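You operate a simulated robot arm through the tools that you are given. There is no shell and no other tool.

You run a simulated robot arm. Do the job below in one go: nothing can be reset, and whatever is moved stays where it is left.

TASK
Swap in the white-lug housing, clamp it and brush its collar clean.
Fine: sealing fixture; the yellow-lug one goes on the mat between the fixtures; the brush goes back. Set down upright: brush. What is to be rubbed or washed off counts as gone when no trace of it is left.

Only the result counts: the job must be done as asked and must still hold three seconds after the hand-in. Knocking over, shifting, dropping, spilling or breaking anything else fails it.

THE ROBOT
A 6-joint arm with a three-finger gripper, fixed in place. Base frame: the origin is on the floor under the middle of its stand, x ahead of it, y to its left, z up; the work surface is at about z = 75. Lengths are in cm, angles in rad, forces in N, time in s.
It reaches about 121.3 cm from its shoulder. Its first joint turns from -2.897 to 2.897 rad. Payload 4.89 kg.
The TCP is the grasp point between the finger pads, 3 cm short of the fingertips. In the tool frame z runs along the fingers and y along their closing line. The gripper opens to 16.4 cm; its body begins 12.5 cm behind the TCP.
Orientation is told as [roll, pitch, yaw] about the base's x, y, z axes, in that order, counted from this pose: with the fingers straight down and closing along the base's y, the tool's x points along the base's -x, its y along +y and its z along -z.

THE INTERFACE
- The arm moves only by the tool servo_tool. Its argument "series" is a list of rows, each an object of numbers (a shift or turn left out is 0, a gripper value left out holds the last): "x", "y", "z": the shift along the tool's x, y, z in cm; "wx", "wy", "wz": the turn, a rotation vector about the tool's x, y, z in rad; "grip": the finger opening in cm, from 0 to 16.4. In form: [{"x": .., "y": .., "z": .., "wx": .., "wy": .., "wz": .., "grip": ..}, ...]. A call has 1 to 20 rows; each row is the pose to reach, as a shift and turn from the pose commanded when the call began, along the tool's axes at that moment. Each row takes 0.2 s and may step no farther than 5 cm and 0.15 rad from the row before; otherwise, or with a gripper value out of range, the whole call is refused. Where a pose cannot be reached the arm comes as near as it can. A force on the tool above 40 N (or 10 N above the force at the start of the call, whichever is more), or a blocked arm, ends the call early, and 0.2 s more pass. The fingers move at their own pace (about 10.8 cm/s each) and stop on an object; they squeeze with about 23 N. The grip force told is the motor's: it shows also when the fingers shut on nothing. Time passes only in rows, and 0.2 s behind the last, so rows that repeat a pose let the fingers close. The reply holds the time, the measured pose of the TCP, the force on the tool along the base axes, the opening and the grip force, in the units named above and with some noise, with the torque about the TCP (base axes, N m) and any sound that the robot's microphone picked up.
- Cameras (640 x 400 px; columns grow to the right, rows downward): "scene" is fixed at [5.96, -65.73, 135.14]; the picture's right is [0.09, -1.00, 0.00], its down [-0.75, -0.07, -0.66] and it looks along [0.66, 0.06, -0.75] (base axes); focal length 309 px, centre (320, 200). "wrist" rides on the gripper at [7.6, -0.2, -15.2] in the tool frame; the picture's right is [0.02, 1.00, 0.00], its down [-0.88, 0.02, -0.47] and it looks along [-0.47, 0.01, 0.88] (tool axes); focal length 247 px, centre (320, 200). There is no depth. A picture from a camera that has moved, and an enlarged one, comes with that camera's place and axes in the base frame and with its lens. The place of the scene camera against the robot may be out by one fixed shift of up to 1.8 cm in any direction.
- snapshot(camera): a new picture of that camera. No time passes.
- move_column(by): moves the trunk up (or, below 0, down) by that many cm; the arm rides with it, the base frame stays. It gives what a move gives, with no picture.
- zoom(camera, box): a new picture of the part [left, top, right, bottom] of that camera's present view, enlarged. No time passes.
- sign_off(): hands the job in; it is judged then, once.

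Nothing tells you positions but the pictures and the camera data. Unless the task says otherwise, let go and move clear before handing in.

The tools are called after "Call:" as name(argument=value, ...) on one line, values as JSON. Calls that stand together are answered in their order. servo_tool: Moves the arm, as the interface text tells. Its arguments: {"type":"object","properties":{"series":{"type":"array","items":{"type":"object","properties":{"x":{"type":"number"},"y":{"type":"number"},"z":{"type":"number"},"wx":{"type":"number"},"wy":{"type":"number"},"wz":{"type":"number"},"grip":{"type":"number"}}}}},"required":["series"]} The other tools are called the same way: move_column (by) moves the trunk up or down; snapshot (camera) takes a picture; zoom (camera, box) takes an enlarged picture of a part of a camera's view; sign_off () hands the job in.

At the start:

```text
time_s: 0.0
tool_pos: [32.47, -64.46, 109.33]
tool_rot: [0.0, 0.001, -0.002]
wrist_force: [0.4, -0.8, -0.1]
moment: [0.0, 0.01, -0.04]
gripper_width: 16.39
finger_force: 0.0
trunk travel left (down, up): [-7.5, 31.5]
```

scene: 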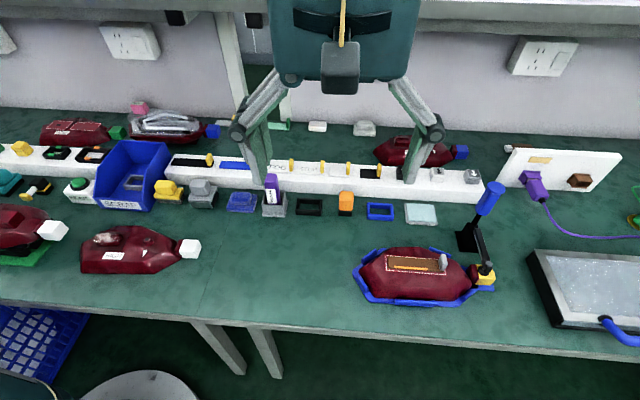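
wrist: 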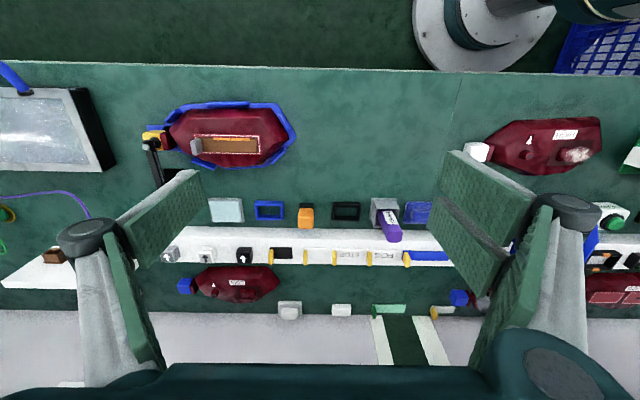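

I see a blue-edged fixture on the right holding a yellow-lug housing, and several red housings (white-lug ones on the left). I'll take enlarged pictures to identify everything before moving.

Call:
zoom(camera="scene", box=[320, 160, 520, 320])

Call:
zoom(camera="scene", box=[0, 180, 220, 320])

Call:
zoom(camera="scene", box=[0, 90, 240, 220])

Call:
zoom(camera="scene", box=[220, 120, 480, 240])

Call:
zoom(camera="scene", box=[440, 120, 640, 350])

Call:
zoom(camera="wrist", box=[100, 60, 340, 220])

Call:
zoom(camera="wrist", box=[420, 80, 640, 320])

Call:
zoom(camera="wrist", box=[140, 180, 480, 330])

```text
2.50 times, centred on (420, 240) of scene
camera zoom: at [5.96, -65.73, 135.14], right [0.09, -1.0, 0.0], down [-0.75, -0.07, -0.66], along [0.66, 0.06, -0.75], focal length 773 px, centre (70, 100)
```

zoom: 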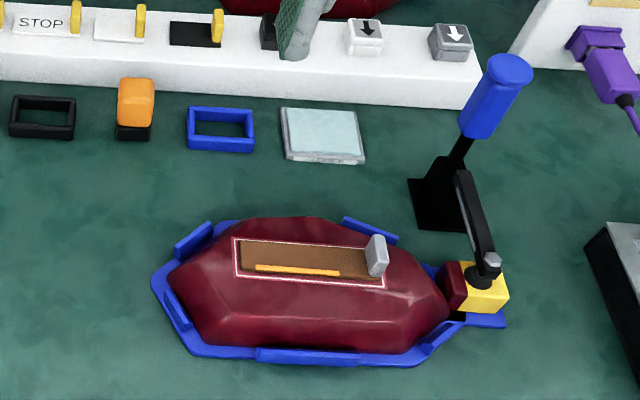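

```text
2.86 times, centred on (110, 250) of scene
camera zoom: at [5.96, -65.73, 135.14], right [0.09, -1.0, 0.0], down [-0.75, -0.07, -0.66], along [0.66, 0.06, -0.75], focal length 883 px, centre (920, 57)
```

zoom: 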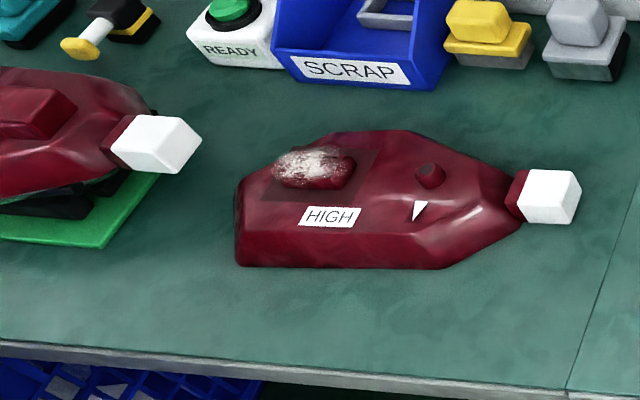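

```text
2.67 times, centred on (120, 155) of scene
camera zoom: at [5.96, -65.73, 135.14], right [0.09, -1.0, 0.0], down [-0.75, -0.07, -0.66], along [0.66, 0.06, -0.75], focal length 824 px, centre (853, 320)
```

zoom: 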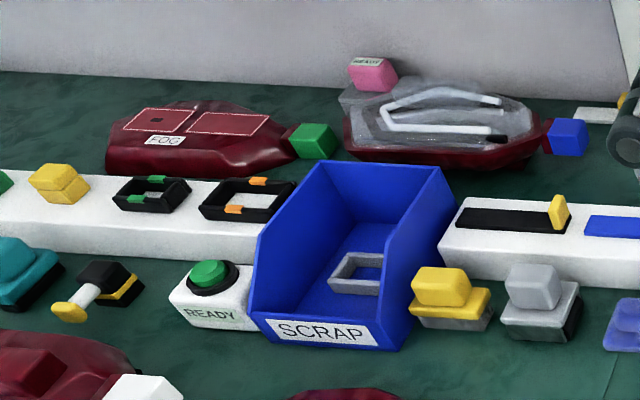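

```text
2.46 times, centred on (350, 180) of scene
camera zoom: at [5.96, -65.73, 135.14], right [0.09, -1.0, 0.0], down [-0.75, -0.07, -0.66], along [0.66, 0.06, -0.75], focal length 761 px, centre (246, 249)
```

zoom: 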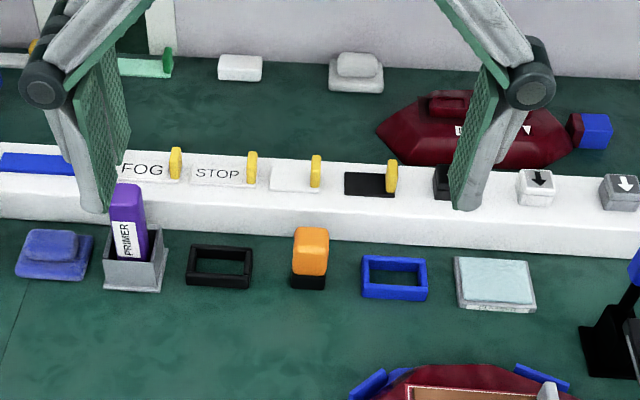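

```text
1.74 times, centred on (540, 235) of scene
camera zoom: at [5.96, -65.73, 135.14], right [0.09, -1.0, 0.0], down [-0.75, -0.07, -0.66], along [0.66, 0.06, -0.75], focal length 538 px, centre (-63, 139)
```

zoom: 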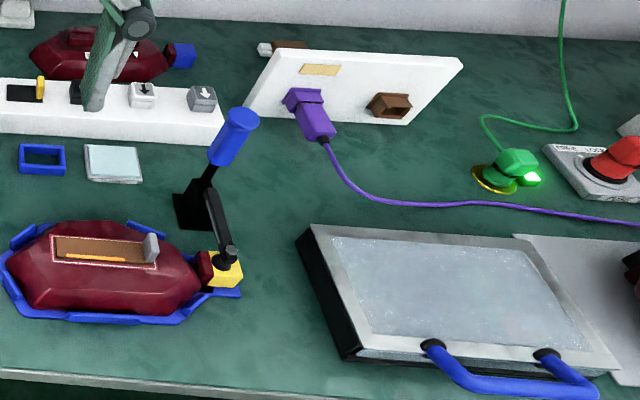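

```text
2.50 times, centred on (220, 140) of wrist
camera zoom: at [24.86, -64.52, 124.53], right [-0.02, 1.0, 0.0], down [0.88, 0.02, 0.47], along [0.47, 0.01, -0.88], focal length 617 px, centre (570, 350)
```

zoom: 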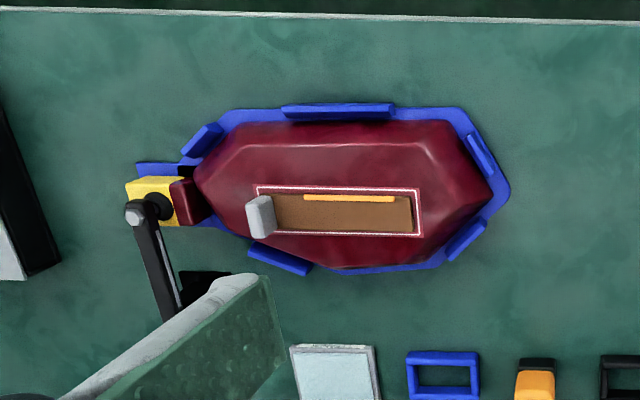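

```text
1.67 times, centred on (530, 200) of wrist
camera zoom: at [24.86, -64.52, 124.53], right [-0.02, 1.0, 0.0], down [0.88, 0.02, 0.47], along [0.47, 0.01, -0.88], focal length 412 px, centre (-30, 200)
```

zoom: 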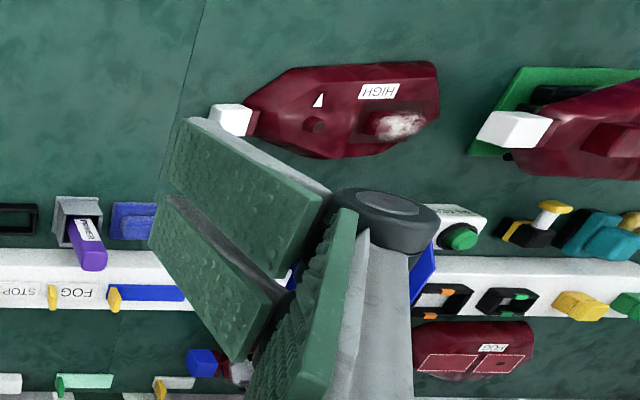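

```text
1.88 times, centred on (310, 255) of wrist
camera zoom: at [24.86, -64.52, 124.53], right [-0.02, 1.0, 0.0], down [0.88, 0.02, 0.47], along [0.47, 0.01, -0.88], focal length 465 px, centre (339, 96)
```

zoom: 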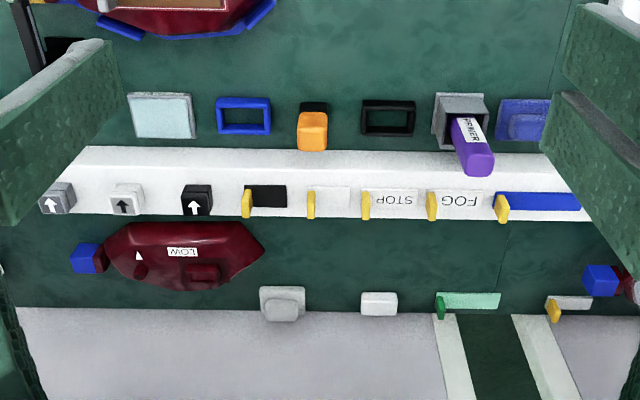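

The blue fixture (right) holds the yellow-lug housing under a blue-handled toggle clamp, and a loose white-lug "HIGH" housing with white dust sits on the mat; a green fixture is at the far left. I'll slide the arm to the left to look at the left part from above.

Call:
servo_tool(series=[{"y": 4}, {"y": 8}, {"y": 12}, {"y": 16}, {"y": 20}, {"y": 24}, {"y": 28}, {"y": 32}, {"y": 36}, {"y": 40}])

Call:
snapshot(camera="wrist")

Call:
snapshot(camera="scene")

```text
time_s: 1.8
tool_pos: [39.51, -40.71, 111.11]
tool_rot: [0.001, 0.0, -0.001]
wrist_force: [-0.3, 0.1, 0.3]
moment: [0.03, -0.17, 0.0]
gripper_width: 16.4
finger_force: 0.0
trunk travel left (down, up): [-7.5, 31.5]
stopped in row 9: the arm was blocked; the commanded pose is now the measured one
```

```text
taken
camera wrist: at [31.76, -40.85, 126.37], right [-0.02, 1.0, 0.0], down [0.88, 0.02, 0.47], along [0.47, 0.01, -0.88], focal length 247 px, centre (320, 200)
```

wrist: 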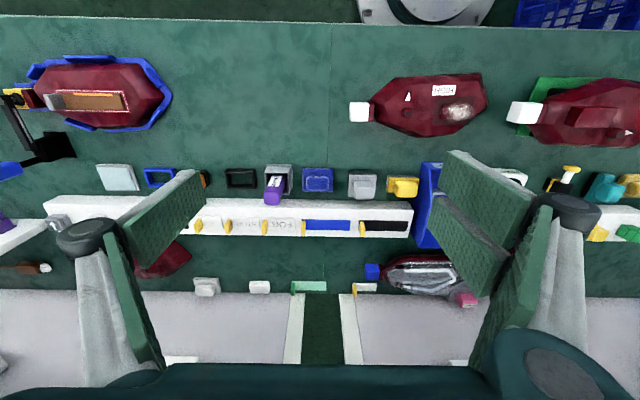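

```text
taken
```

scene: 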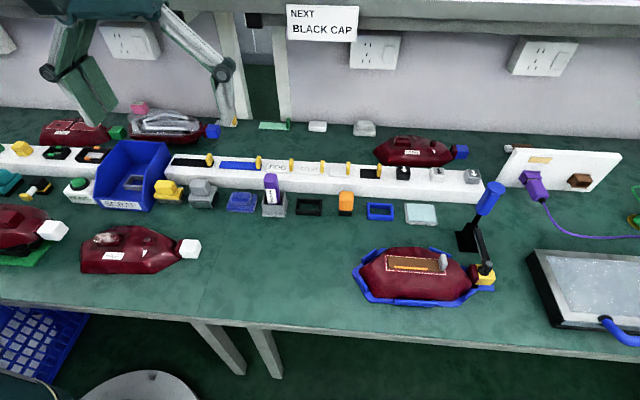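

The arm got blocked when it folded close to its base, so I'll go around on a larger radius (farther in x) and look at the left side from there.

Call:
servo_tool(series=[{"x": -4}, {"x": -8}, {"x": -12}, {"x": -14, "y": 3}, {"x": -16, "y": 6}, {"x": -18, "y": 10}, {"x": -19, "y": 14}, {"x": -20, "y": 18}, {"x": -20, "y": 22}, {"x": -20, "y": 26}, {"x": -20, "y": 30}])

Call:
snapshot(camera="wrist")

Call:
snapshot(camera="scene")

```text
time_s: 4.2
tool_pos: [59.33, -10.45, 111.05]
tool_rot: [0.001, 0.002, -0.002]
wrist_force: [-0.3, -1.2, -0.7]
moment: [0.18, 0.03, 0.02]
gripper_width: 16.36
finger_force: 0.1
trunk travel left (down, up): [-7.5, 31.5]
```

```text
taken
camera wrist: at [51.61, -10.55, 126.22], right [-0.02, 1.0, 0.0], down [0.88, 0.02, 0.47], along [0.47, 0.01, -0.88], focal length 247 px, centre (320, 200)
```

wrist: 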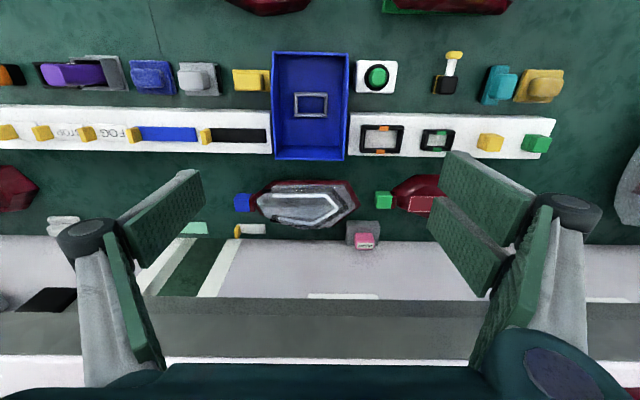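

```text
taken
```

scene: 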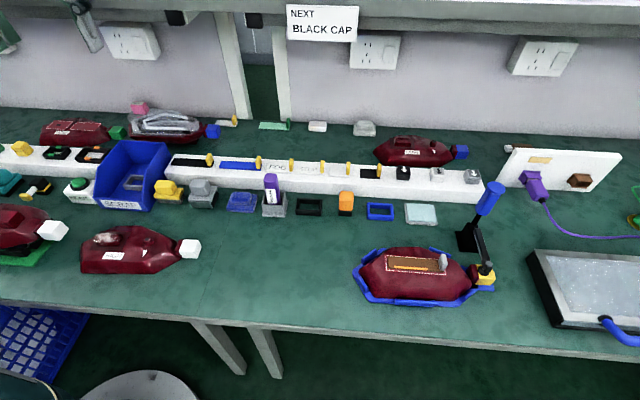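

The left side is partly above the frame, so I'll tilt the tool so the wrist camera looks back toward the near edge.

Call:
servo_tool(series=[{"wy": 0.14}, {"wy": 0.28}, {"wy": 0.42}, {"wy": 0.56}, {"wy": 0.66}])

Call:
snapshot(camera="wrist")

```text
time_s: 5.4
tool_pos: [59.22, -10.53, 111.1]
tool_rot: [-0.005, 0.444, 0.001]
wrist_force: [0.4, -0.5, -0.5]
moment: [0.02, 0.08, 0.03]
gripper_width: 16.39
finger_force: 0.0
out of reach, approached as far as the arm can: row 4, 5
trunk travel left (down, up): [-7.5, 31.5]
```

```text
taken
camera wrist: at [58.98, -10.63, 128.1], right [-0.02, 1.0, 0.01], down [1.0, 0.02, 0.05], along [0.05, 0.01, -1.0], focal length 247 px, centre (320, 200)
```

wrist: 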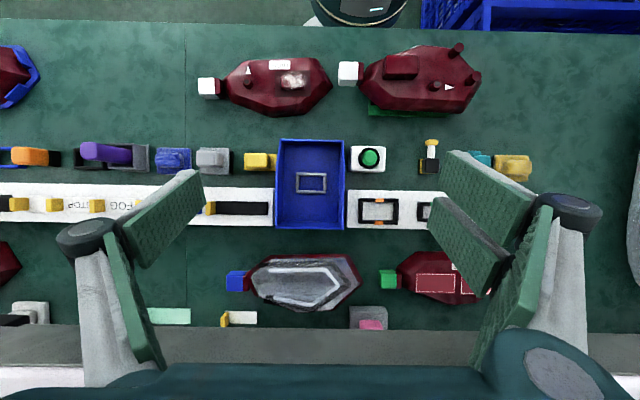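

Call:
zoom(camera="wrist", box=[180, 30, 500, 180])

Call:
zoom(camera="wrist", box=[0, 120, 240, 240])

Call:
zoom(camera="wrist", box=[400, 120, 560, 220])

Call:
zoom(camera="scene", box=[0, 100, 120, 280])

```text
2.00 times, centred on (340, 105) of wrist
camera zoom: at [58.98, -10.63, 128.1], right [-0.02, 1.0, 0.01], down [1.0, 0.02, 0.05], along [0.05, 0.01, -1.0], focal length 494 px, centre (280, 390)
```

zoom: 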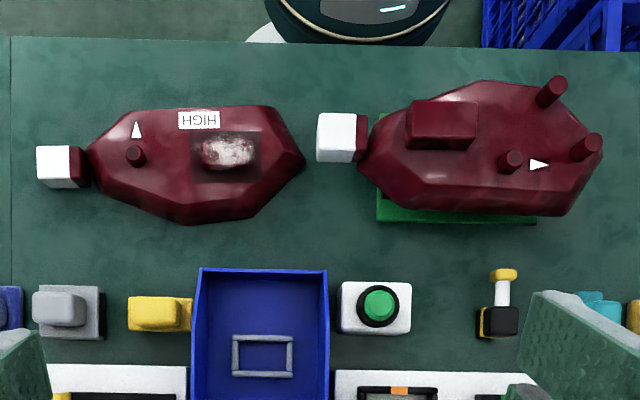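

```text
2.67 times, centred on (120, 180) of wrist
camera zoom: at [58.98, -10.63, 128.1], right [-0.02, 1.0, 0.01], down [1.0, 0.02, 0.05], along [0.05, 0.01, -1.0], focal length 659 px, centre (853, 253)
```

zoom: 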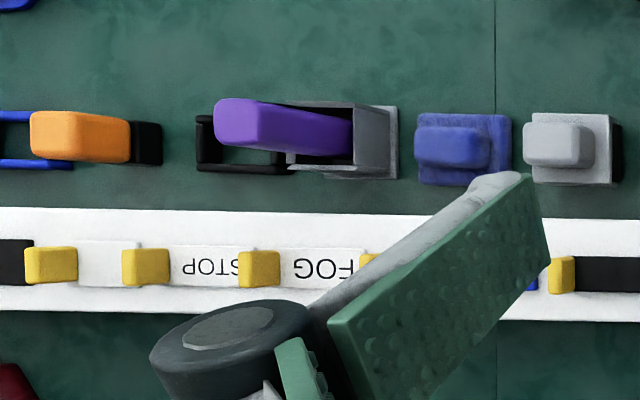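

```text
4.00 times, centred on (480, 170) of wrist
camera zoom: at [58.98, -10.63, 128.1], right [-0.02, 1.0, 0.01], down [1.0, 0.02, 0.05], along [0.05, 0.01, -1.0], focal length 988 px, centre (-320, 320)
```

zoom: 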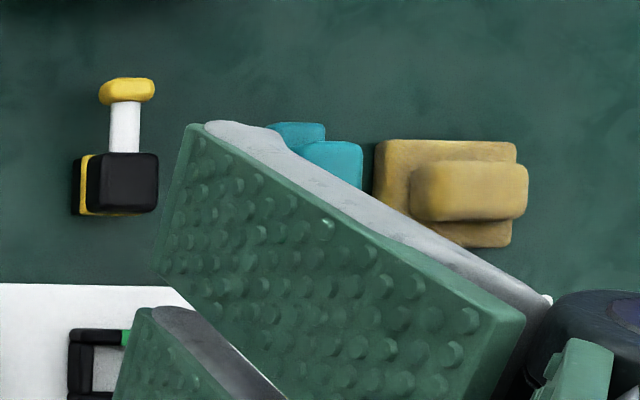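

```text
2.22 times, centred on (60, 190) of scene
camera zoom: at [5.96, -65.73, 135.14], right [0.09, -1.0, 0.0], down [-0.75, -0.07, -0.66], along [0.66, 0.06, -0.75], focal length 687 px, centre (898, 222)
```

zoom: 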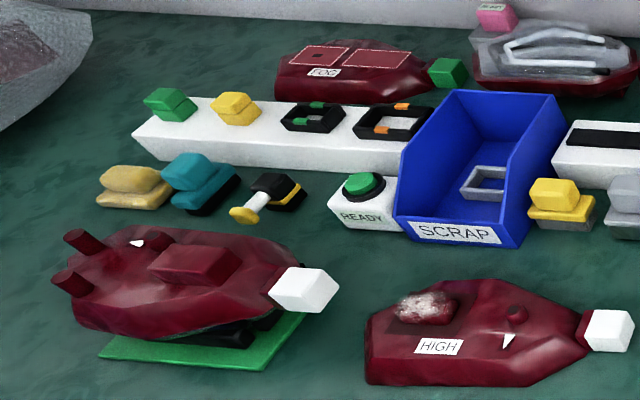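

Call:
zoom(camera="scene", box=[320, 180, 376, 222])

Call:
zoom(camera="scene", box=[150, 170, 230, 220])

Call:
zoom(camera="scene", box=[220, 165, 300, 220])

Call:
zoom(camera="scene", box=[0, 160, 70, 210])

Call:
zoom(camera="scene", box=[65, 215, 215, 285])

Call:
zoom(camera="scene", box=[345, 230, 505, 315])

Call:
zoom(camera="scene", box=[440, 170, 520, 300])

```text
9.52 times, centred on (348, 201) of scene
camera zoom: at [5.96, -65.73, 135.14], right [0.09, -1.0, 0.0], down [-0.75, -0.07, -0.66], along [0.66, 0.06, -0.75], focal length 2944 px, centre (53, 190)
```

zoom: 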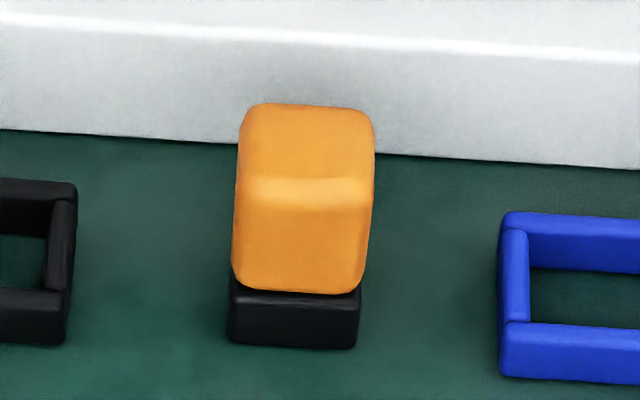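

```text
8.00 times, centred on (190, 195) of scene
camera zoom: at [5.96, -65.73, 135.14], right [0.09, -1.0, 0.0], down [-0.75, -0.07, -0.66], along [0.66, 0.06, -0.75], focal length 2473 px, centre (1360, 240)
```

zoom: 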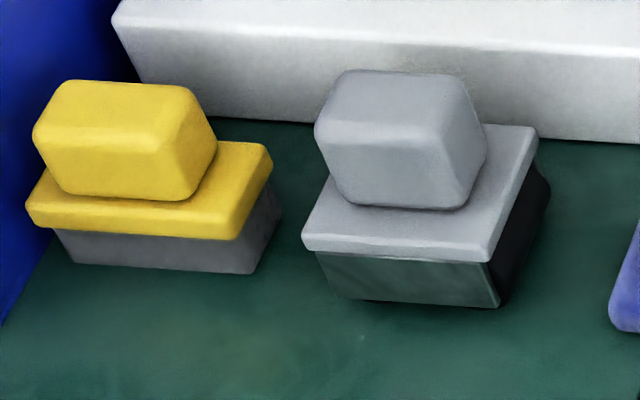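

```text
7.27 times, centred on (260, 192) of scene
camera zoom: at [5.96, -65.73, 135.14], right [0.09, -1.0, 0.0], down [-0.75, -0.07, -0.66], along [0.66, 0.06, -0.75], focal length 2248 px, centre (756, 254)
```

zoom: 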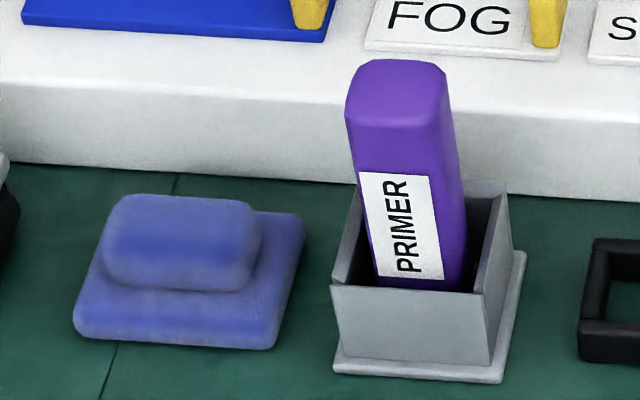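

```text
8.00 times, centred on (35, 185) of scene
camera zoom: at [5.96, -65.73, 135.14], right [0.09, -1.0, 0.0], down [-0.75, -0.07, -0.66], along [0.66, 0.06, -0.75], focal length 2473 px, centre (2600, 320)
```

zoom: 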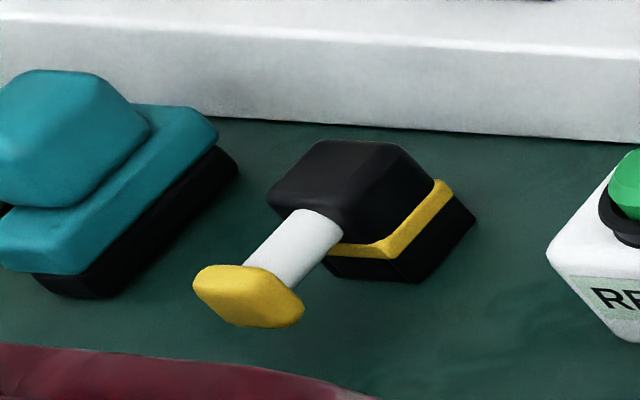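

```text
4.27 times, centred on (140, 250) of scene
camera zoom: at [5.96, -65.73, 135.14], right [0.09, -1.0, 0.0], down [-0.75, -0.07, -0.66], along [0.66, 0.06, -0.75], focal length 1319 px, centre (1088, -13)
```

zoom: 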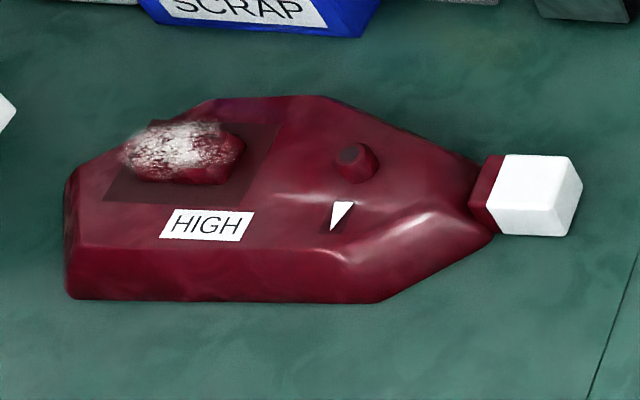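

```text
4.00 times, centred on (425, 272) of scene
camera zoom: at [5.96, -65.73, 135.14], right [0.09, -1.0, 0.0], down [-0.75, -0.07, -0.66], along [0.66, 0.06, -0.75], focal length 1236 px, centre (-100, -90)
```

zoom: 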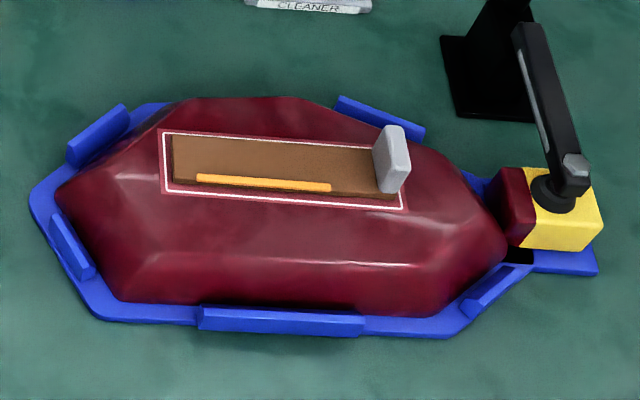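

```text
3.08 times, centred on (480, 235) of scene
camera zoom: at [5.96, -65.73, 135.14], right [0.09, -1.0, 0.0], down [-0.75, -0.07, -0.66], along [0.66, 0.06, -0.75], focal length 951 px, centre (-172, 92)
```

zoom: 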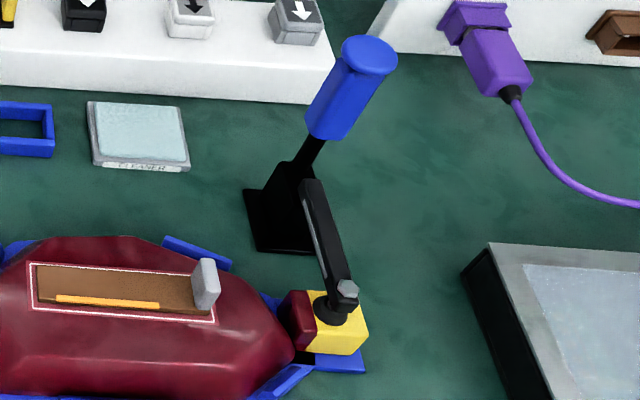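

There are several brush-like tools (yellow/grey, grey/black, teal/black, orange/black), so I need oblique close-ups of each. I'll straighten the tool and then tilt the camera forward for a side view of the row.

Call:
servo_tool(series=[{"wy": -0.14}, {"wy": -0.28}, {"wy": -0.42}, {"wy": -0.444}])

Call:
servo_tool(series=[{"wy": 0}])

```text
time_s: 6.4
tool_pos: [59.33, -10.52, 111.04]
tool_rot: [-0.003, 0.0, 0.0]
wrist_force: [0.7, 0.6, 0.5]
moment: [0.02, 0.1, 0.02]
gripper_width: 16.44
finger_force: 0.0
trunk travel left (down, up): [-7.5, 31.5]
```

```text
time_s: 6.8
tool_pos: [59.38, -10.64, 111.08]
tool_rot: [-0.005, 0.001, -0.001]
wrist_force: [-0.9, 0.6, 0.0]
moment: [0.0, -0.08, -0.03]
gripper_width: 16.41
finger_force: 0.0
trunk travel left (down, up): [-7.5, 31.5]
```

Call:
servo_tool(series=[{"y": -4, "x": 1}, {"y": -8, "x": 3}, {"y": -12, "x": 5, "z": 2}, {"y": -16, "x": 7, "z": 4}, {"y": -20, "x": 9, "z": 6}, {"y": -22, "x": 12, "z": 8}, {"y": -24, "x": 16, "z": 8}, {"y": -26, "x": 20, "z": 8}])

Call:
snapshot(camera="wrist")

```text
time_s: 8.6
tool_pos: [39.73, -36.72, 103.05]
tool_rot: [-0.003, 0.002, 0.0]
wrist_force: [1.9, 0.2, 0.5]
moment: [-0.06, 0.13, -0.01]
gripper_width: 16.41
finger_force: 0.1
trunk travel left (down, up): [-7.5, 31.5]
```

```text
taken
camera wrist: at [32.13, -36.83, 118.26], right [-0.02, 1.0, 0.0], down [0.88, 0.02, 0.47], along [0.47, 0.01, -0.88], focal length 247 px, centre (320, 200)
```

wrist: 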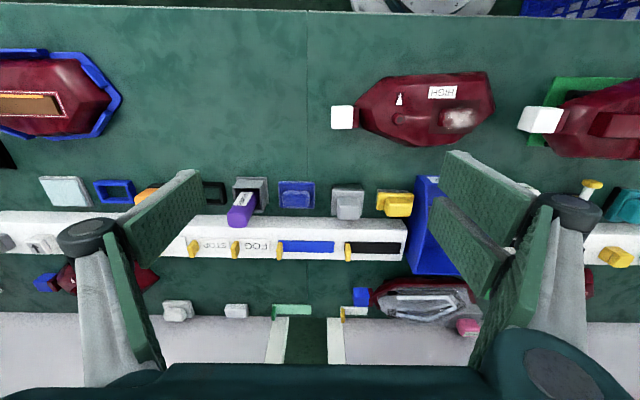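

Call:
servo_tool(series=[{"wy": -0.14}, {"wy": -0.28}, {"wy": -0.42}, {"wy": -0.56}, {"wy": -0.65}])

Call:
snapshot(camera="wrist")

```text
time_s: 10.0
tool_pos: [41.51, -40.49, 103.88]
tool_rot: [-0.003, -0.65, 0.004]
wrist_force: [-0.2, 0.7, -0.4]
moment: [-0.08, -0.01, -0.04]
gripper_width: 16.4
finger_force: 0.1
trunk travel left (down, up): [-7.5, 31.5]
stopped in row 5: the arm was blocked; the commanded pose is now the measured one
```

```text
taken
camera wrist: at [26.07, -40.55, 111.43], right [-0.02, 1.0, -0.02], down [0.41, 0.02, 0.91], along [0.91, 0.01, -0.42], focal length 247 px, centre (320, 200)
```

wrist: 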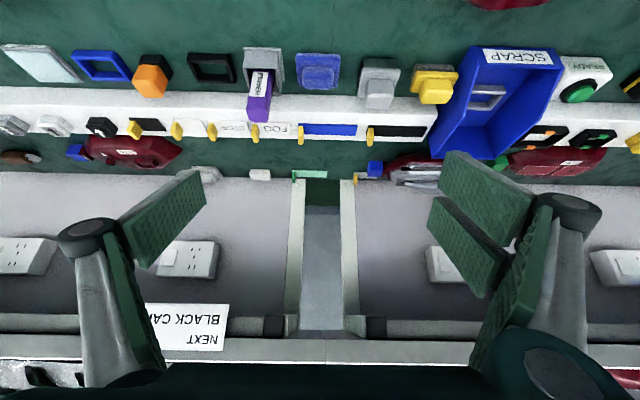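

Call:
zoom(camera="wrist", box=[340, 40, 480, 120])

Call:
zoom(camera="wrist", box=[0, 30, 200, 150])

Call:
zoom(camera="wrist", box=[200, 40, 360, 140])

Call:
zoom(camera="wrist", box=[540, 40, 640, 110])

```text
4.57 times, centred on (410, 80) of wrist
camera zoom: at [26.07, -40.55, 111.43], right [-0.02, 1.0, -0.02], down [0.41, 0.02, 0.91], along [0.91, 0.01, -0.42], focal length 1129 px, centre (-91, 749)
```

zoom: 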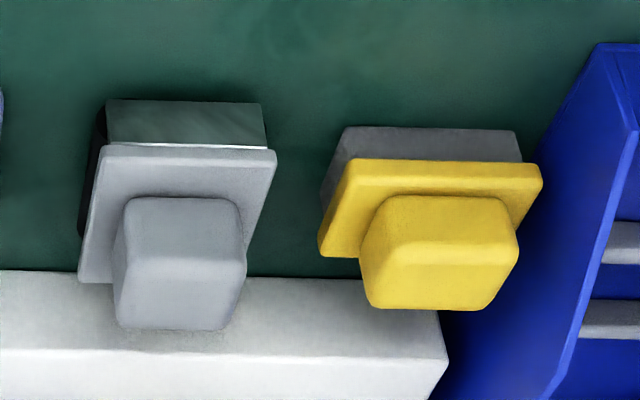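

```text
3.20 times, centred on (100, 90) of wrist
camera zoom: at [26.07, -40.55, 111.43], right [-0.02, 1.0, -0.02], down [0.41, 0.02, 0.91], along [0.91, 0.01, -0.42], focal length 790 px, centre (1024, 552)
```

zoom: 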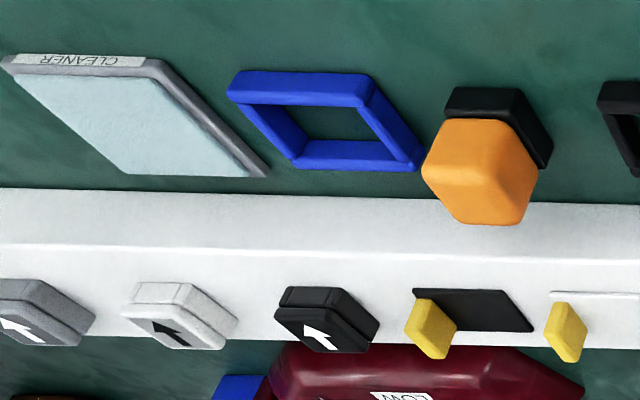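

```text
4.00 times, centred on (280, 90) of wrist
camera zoom: at [26.07, -40.55, 111.43], right [-0.02, 1.0, -0.02], down [0.41, 0.02, 0.91], along [0.91, 0.01, -0.42], focal length 988 px, centre (480, 640)
```

zoom: 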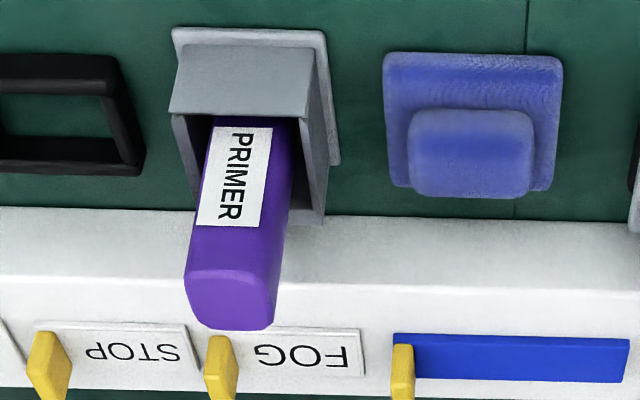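

```text
5.71 times, centred on (590, 75) of wrist
camera zoom: at [26.07, -40.55, 111.43], right [-0.02, 1.0, -0.02], down [0.41, 0.02, 0.91], along [0.91, 0.01, -0.42], focal length 1411 px, centre (-1223, 914)
```

zoom: 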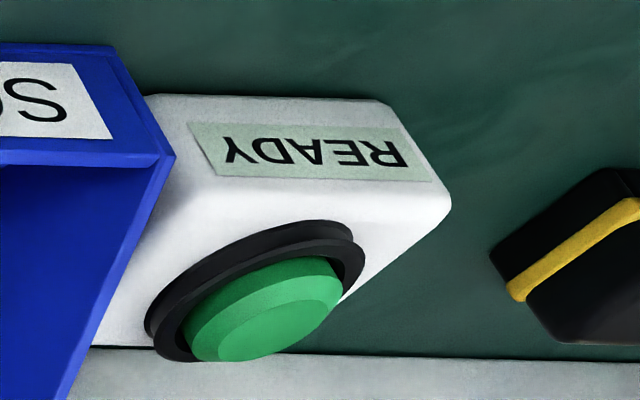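

The tools' undersides differ (grey = mirror-like, yellow = grey pad, orange = black block). I still need to see the teal/black, tan and black/yellow tools at the left, so I'll straighten up and turn the camera to look left along the row.

Call:
servo_tool(series=[{"wy": 0.14}, {"wy": 0.28}, {"wy": 0.42}, {"wy": 0.56}, {"wy": 0.65}])

Call:
servo_tool(series=[{"x": -4}, {"x": -8}, {"x": -12}, {"x": -14, "y": 4}, {"x": -15, "y": 8}, {"x": -16, "y": 12}, {"x": -17, "y": 16}, {"x": -18, "y": 20}, {"x": -18, "y": 24}, {"x": -18, "y": 28}, {"x": -18, "y": 31}])

Call:
servo_tool(series=[{"wz": -0.14}, {"wz": -0.28}, {"wz": -0.42}, {"wz": -0.56}, {"wz": -0.7}, {"wz": -0.84}, {"wz": -0.98}, {"wz": -1.12}, {"wz": -1.26}, {"wz": -1.4}, {"wz": -1.54}])

Call:
snapshot(camera="wrist")

```text
time_s: 11.2
tool_pos: [41.19, -40.25, 103.96]
tool_rot: [-0.004, 0.001, 0.001]
wrist_force: [-1.0, 0.2, 0.5]
moment: [-0.07, -0.17, -0.03]
gripper_width: 16.42
finger_force: 0.0
trunk travel left (down, up): [-7.5, 31.5]
```

```text
time_s: 13.6
tool_pos: [59.14, -9.28, 103.75]
tool_rot: [-0.002, 0.0, 0.004]
wrist_force: [0.7, -1.2, -0.3]
moment: [0.2, 0.05, 0.02]
gripper_width: 16.39
finger_force: 0.1
trunk travel left (down, up): [-7.5, 31.5]
```

```text
time_s: 16.0
tool_pos: [59.18, -9.32, 103.8]
tool_rot: [0.0, 0.003, 1.545]
wrist_force: [-10.2, -8.6, -8.2]
moment: [0.69, -0.14, -0.73]
gripper_width: 15.87
finger_force: 0.1
trunk travel left (down, up): [-7.5, 31.5]
```

```text
taken
camera wrist: at [59.14, -16.84, 119.02], right [-1.0, 0.01, 0.0], down [0.0, 0.88, 0.47], along [0.0, 0.47, -0.88], focal length 247 px, centre (320, 200)
```

wrist: 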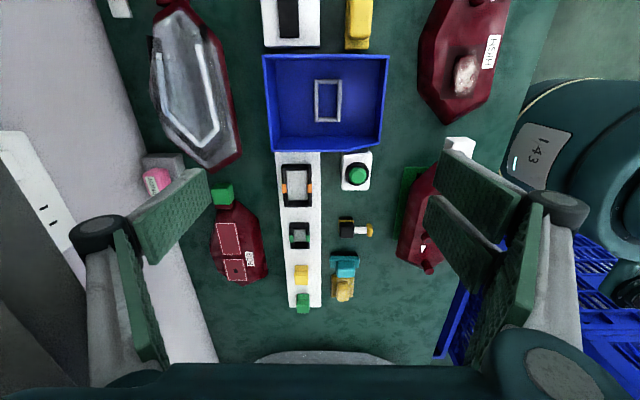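

The force reading shows a light contact; I'll check the scene before moving any more.

Call:
snapshot(camera="scene")

Call:
zoom(camera="wrist", box=[280, 150, 420, 320])

```text
taken
```

scene: 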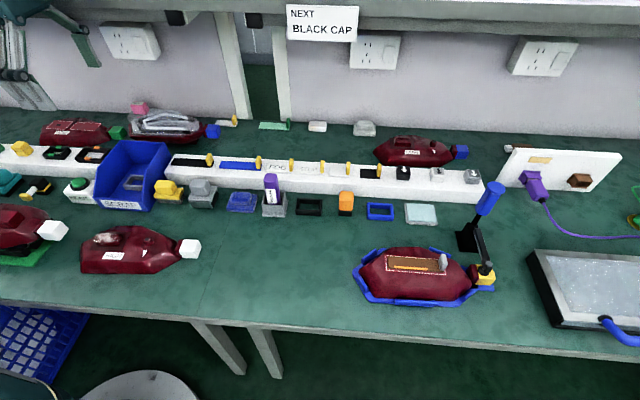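

```text
2.35 times, centred on (350, 235) of wrist
camera zoom: at [59.14, -16.84, 119.02], right [-1.0, 0.01, 0.0], down [0.0, 0.88, 0.47], along [0.0, 0.47, -0.88], focal length 581 px, centre (249, 118)
```

zoom: 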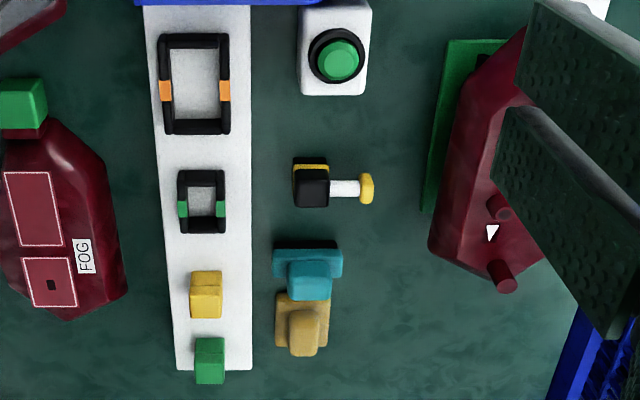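

The likely contact is the overhead shelf on the far side (+x), so I'll back straight away from it (−x) and check that the force goes.

Call:
servo_tool(series=[{"y": 1.5}, {"y": 3}, {"y": 5}])

Call:
snapshot(camera="scene")

Call:
snapshot(camera="wrist")

```text
time_s: 16.8
tool_pos: [54.49, -9.1, 103.72]
tool_rot: [-0.001, 0.004, 1.541]
wrist_force: [0.7, 0.9, -0.4]
moment: [-0.01, 0.08, 0.03]
gripper_width: 16.4
finger_force: 0.0
trunk travel left (down, up): [-7.5, 31.5]
```

```text
taken
```

scene: 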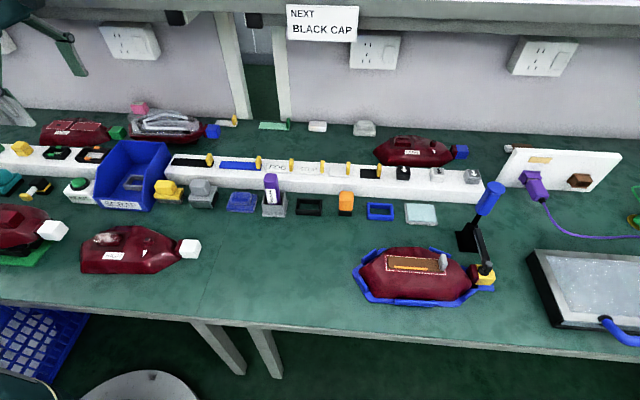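

```text
taken
camera wrist: at [54.28, -16.67, 119.02], right [-1.0, 0.01, 0.0], down [0.01, 0.88, 0.47], along [0.0, 0.47, -0.88], focal length 247 px, centre (320, 200)
```

wrist: 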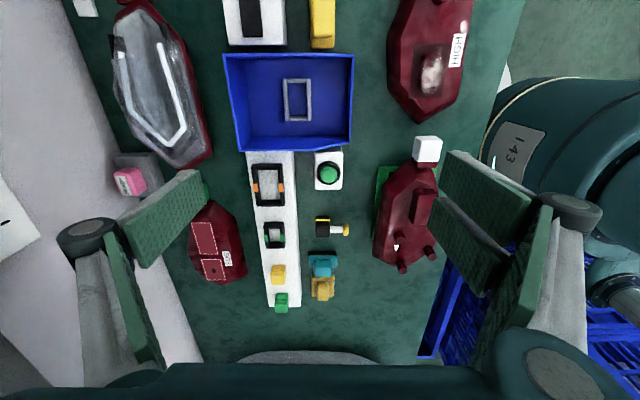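

Call:
zoom(camera="wrist", box=[290, 205, 370, 315])

Call:
zoom(camera="wrist", box=[370, 0, 490, 130])

Call:
zoom(camera="wrist", box=[360, 130, 460, 290])

```text
3.64 times, centred on (330, 260) of wrist
camera zoom: at [54.28, -16.67, 119.02], right [-1.0, 0.01, 0.0], down [0.01, 0.88, 0.47], along [0.0, 0.47, -0.88], focal length 898 px, centre (284, -18)
```

zoom: 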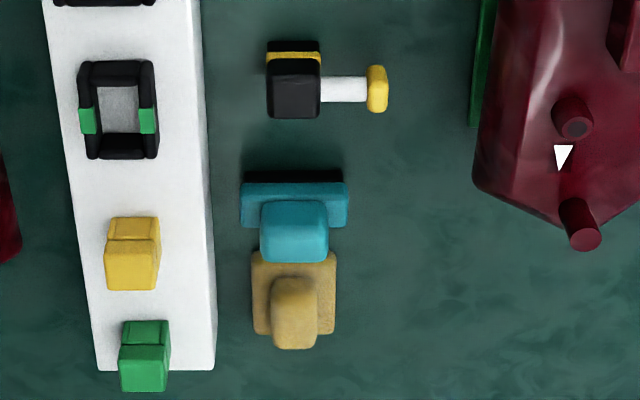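

```text
3.08 times, centred on (430, 65) of wrist
camera zoom: at [54.28, -16.67, 119.02], right [-1.0, 0.01, 0.0], down [0.01, 0.88, 0.47], along [0.0, 0.47, -0.88], focal length 760 px, centre (-18, 615)
```

zoom: 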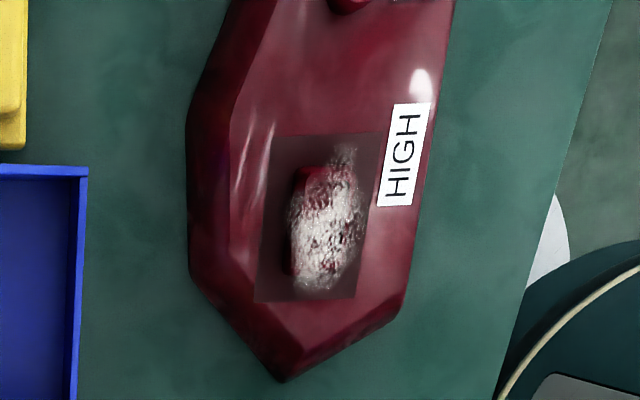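

```text
2.50 times, centred on (410, 210) of wrist
camera zoom: at [54.28, -16.67, 119.02], right [-1.0, 0.01, 0.0], down [0.01, 0.88, 0.47], along [0.0, 0.47, -0.88], focal length 617 px, centre (95, 175)
```

zoom: 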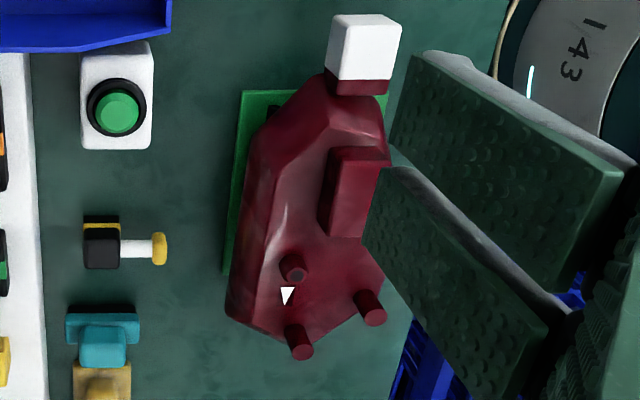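

Call:
servo_tool(series=[{"wy": -0.12}, {"wy": -0.24}, {"wy": -0.36}, {"wy": -0.48}, {"wy": -0.55}])

Call:
snapshot(camera="wrist")

```text
time_s: 18.0
tool_pos: [54.46, -9.2, 103.73]
tool_rot: [-0.001, -0.548, 1.543]
wrist_force: [0.1, 0.5, 0.6]
moment: [-0.11, -0.06, -0.04]
gripper_width: 16.37
finger_force: 0.2
trunk travel left (down, up): [-7.5, 31.5]
```

```text
taken
camera wrist: at [53.95, -23.48, 112.85], right [-1.0, 0.01, -0.01], down [-0.01, 0.51, 0.86], along [0.02, 0.86, -0.51], focal length 247 px, centre (320, 200)
```

wrist: 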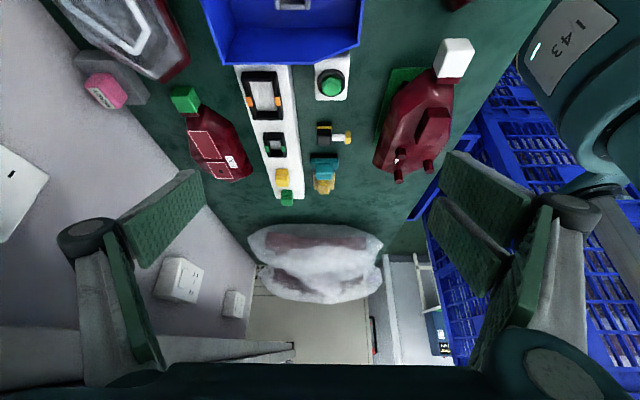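

Call:
zoom(camera="wrist", box=[295, 110, 365, 205])

Call:
zoom(camera="wrist", box=[360, 30, 490, 200])

```text
4.21 times, centred on (330, 158) of wrist
camera zoom: at [53.95, -23.48, 112.85], right [-1.0, 0.01, -0.01], down [-0.01, 0.51, 0.86], along [0.02, 0.86, -0.51], focal length 1040 px, centre (278, 379)
```

zoom: 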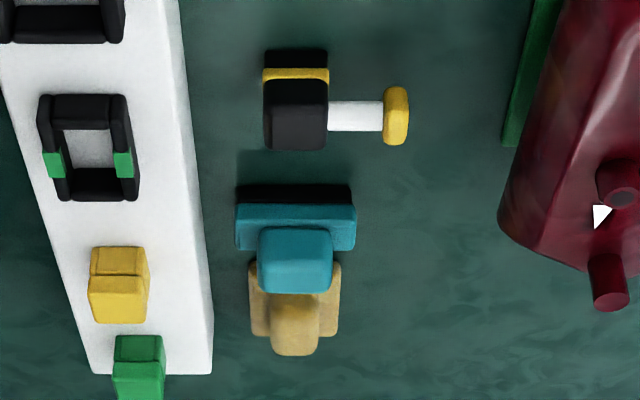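

```text
2.35 times, centred on (425, 115) of wrist
camera zoom: at [53.95, -23.48, 112.85], right [-1.0, 0.01, -0.01], down [-0.01, 0.51, 0.86], along [0.02, 0.86, -0.51], focal length 581 px, centre (73, 400)
```

zoom: 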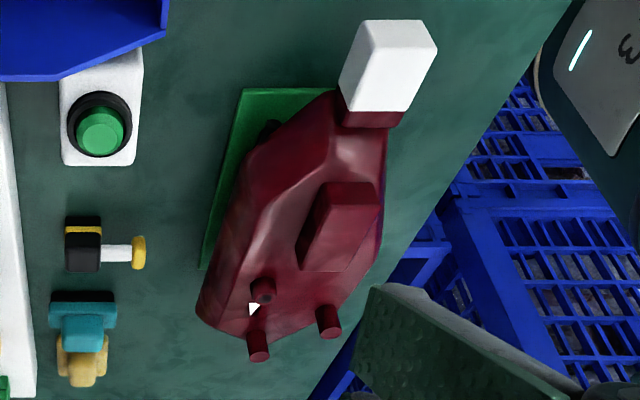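

Call:
zoom(camera="wrist", box=[305, 145, 345, 170])

Call:
zoom(camera="scene", box=[0, 168, 32, 200])

Call:
zoom(camera="scene", box=[336, 205, 358, 219])

Call:
zoom(camera="scene", box=[152, 190, 190, 212])

Call:
zoom(camera="scene", box=[185, 190, 223, 212])

```text
16.00 times, centred on (325, 158) of wrist
camera zoom: at [53.95, -23.48, 112.85], right [-1.0, 0.01, -0.01], down [-0.01, 0.51, 0.86], along [0.02, 0.86, -0.51], focal length 3952 px, centre (240, 880)
```

zoom: 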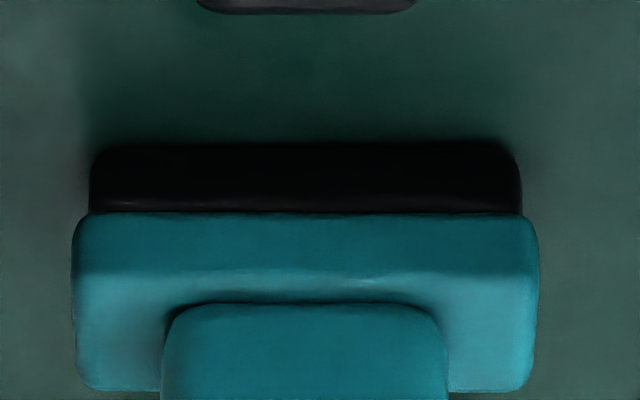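

```text
12.50 times, centred on (16, 184) of scene
camera zoom: at [5.96, -65.73, 135.14], right [0.09, -1.0, 0.0], down [-0.75, -0.07, -0.66], along [0.66, 0.06, -0.75], focal length 3864 px, centre (4120, 400)
```

zoom: 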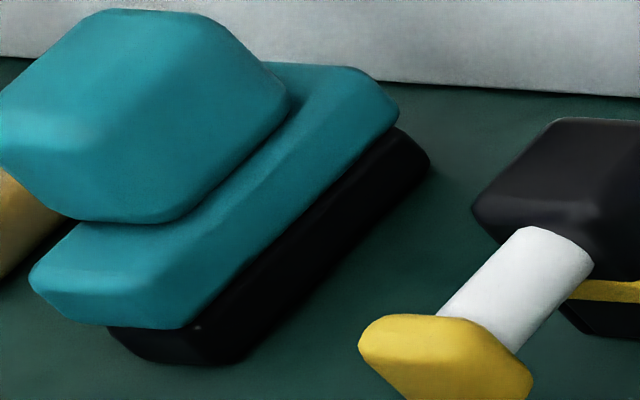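

```text
16.00 times, centred on (347, 212) of scene
camera zoom: at [5.96, -65.73, 135.14], right [0.09, -1.0, 0.0], down [-0.75, -0.07, -0.66], along [0.66, 0.06, -0.75], focal length 4946 px, centre (-112, 8)
```

zoom: 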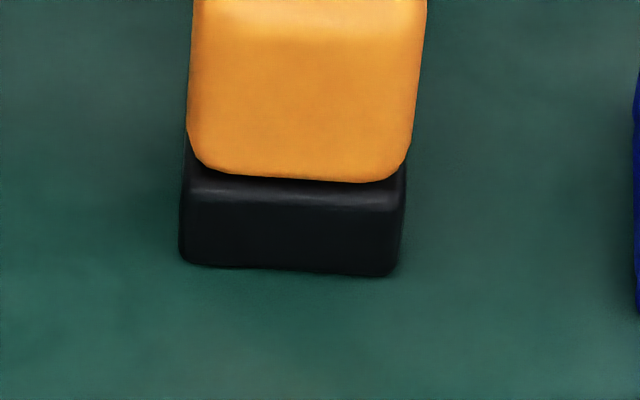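

```text
16.00 times, centred on (171, 201) of scene
camera zoom: at [5.96, -65.73, 135.14], right [0.09, -1.0, 0.0], down [-0.75, -0.07, -0.66], along [0.66, 0.06, -0.75], focal length 4946 px, centre (2704, 184)
```

zoom: 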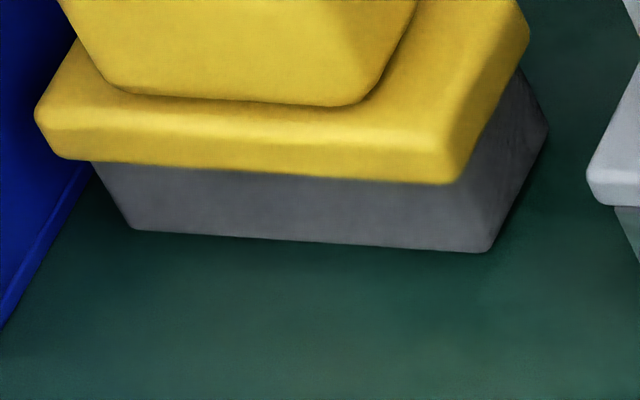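

```text
16.00 times, centred on (204, 201) of scene
camera zoom: at [5.96, -65.73, 135.14], right [0.09, -1.0, 0.0], down [-0.75, -0.07, -0.66], along [0.66, 0.06, -0.75], focal length 4946 px, centre (2176, 184)
```

zoom: 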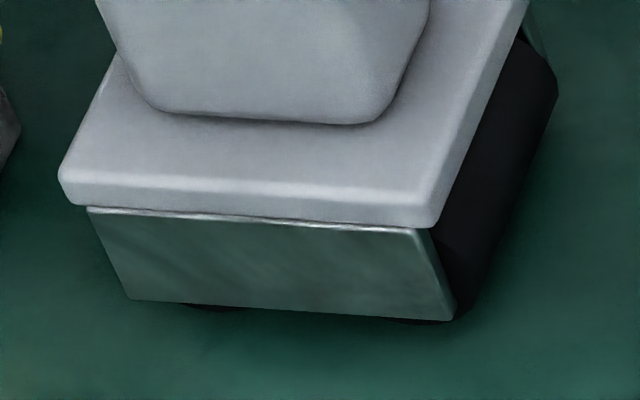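

The underside textures are still ambiguous, and there is also a brown object behind the white panel at the right. I'll zoom on that and other right-hand items.

Call:
zoom(camera="scene", box=[490, 130, 570, 180])

Call:
zoom(camera="scene", box=[560, 140, 640, 240])

Call:
zoom(camera="scene", box=[200, 100, 400, 150])

Call:
zoom(camera="scene", box=[400, 190, 445, 230])

```text
8.00 times, centred on (530, 155) of scene
camera zoom: at [5.96, -65.73, 135.14], right [0.09, -1.0, 0.0], down [-0.75, -0.07, -0.66], along [0.66, 0.06, -0.75], focal length 2473 px, centre (-1360, 560)
```

zoom: 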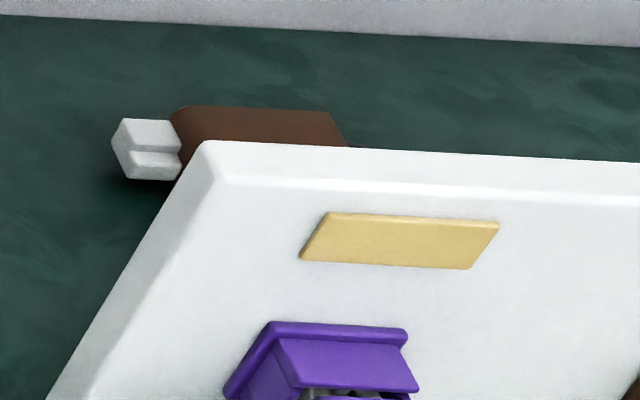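

```text
4.00 times, centred on (600, 190) of scene
camera zoom: at [5.96, -65.73, 135.14], right [0.09, -1.0, 0.0], down [-0.75, -0.07, -0.66], along [0.66, 0.06, -0.75], focal length 1236 px, centre (-800, 240)
```

zoom: 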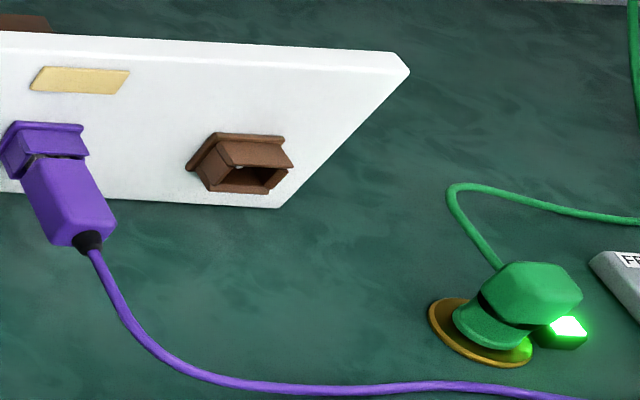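

```text
3.20 times, centred on (300, 125) of scene
camera zoom: at [5.96, -65.73, 135.14], right [0.09, -1.0, 0.0], down [-0.75, -0.07, -0.66], along [0.66, 0.06, -0.75], focal length 989 px, centre (384, 440)
```

zoom: 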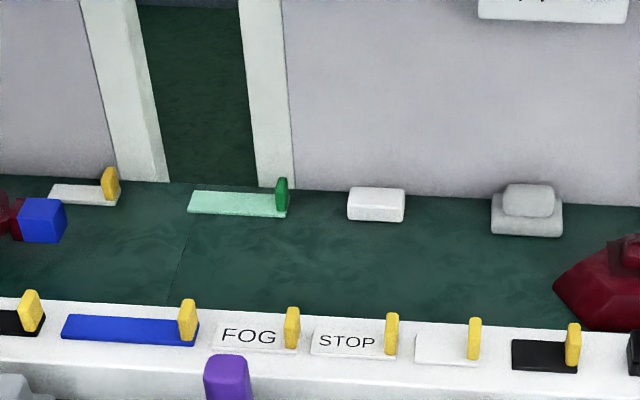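

```text
10.00 times, centred on (422, 210) of scene
camera zoom: at [5.96, -65.73, 135.14], right [0.09, -1.0, 0.0], down [-0.75, -0.07, -0.66], along [0.66, 0.06, -0.75], focal length 3091 px, centre (-705, 100)
```

zoom: 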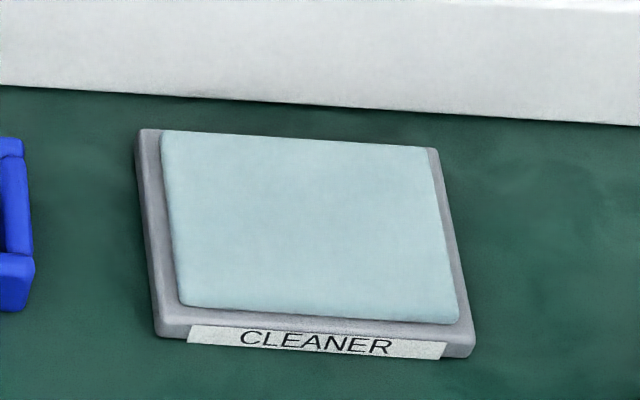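

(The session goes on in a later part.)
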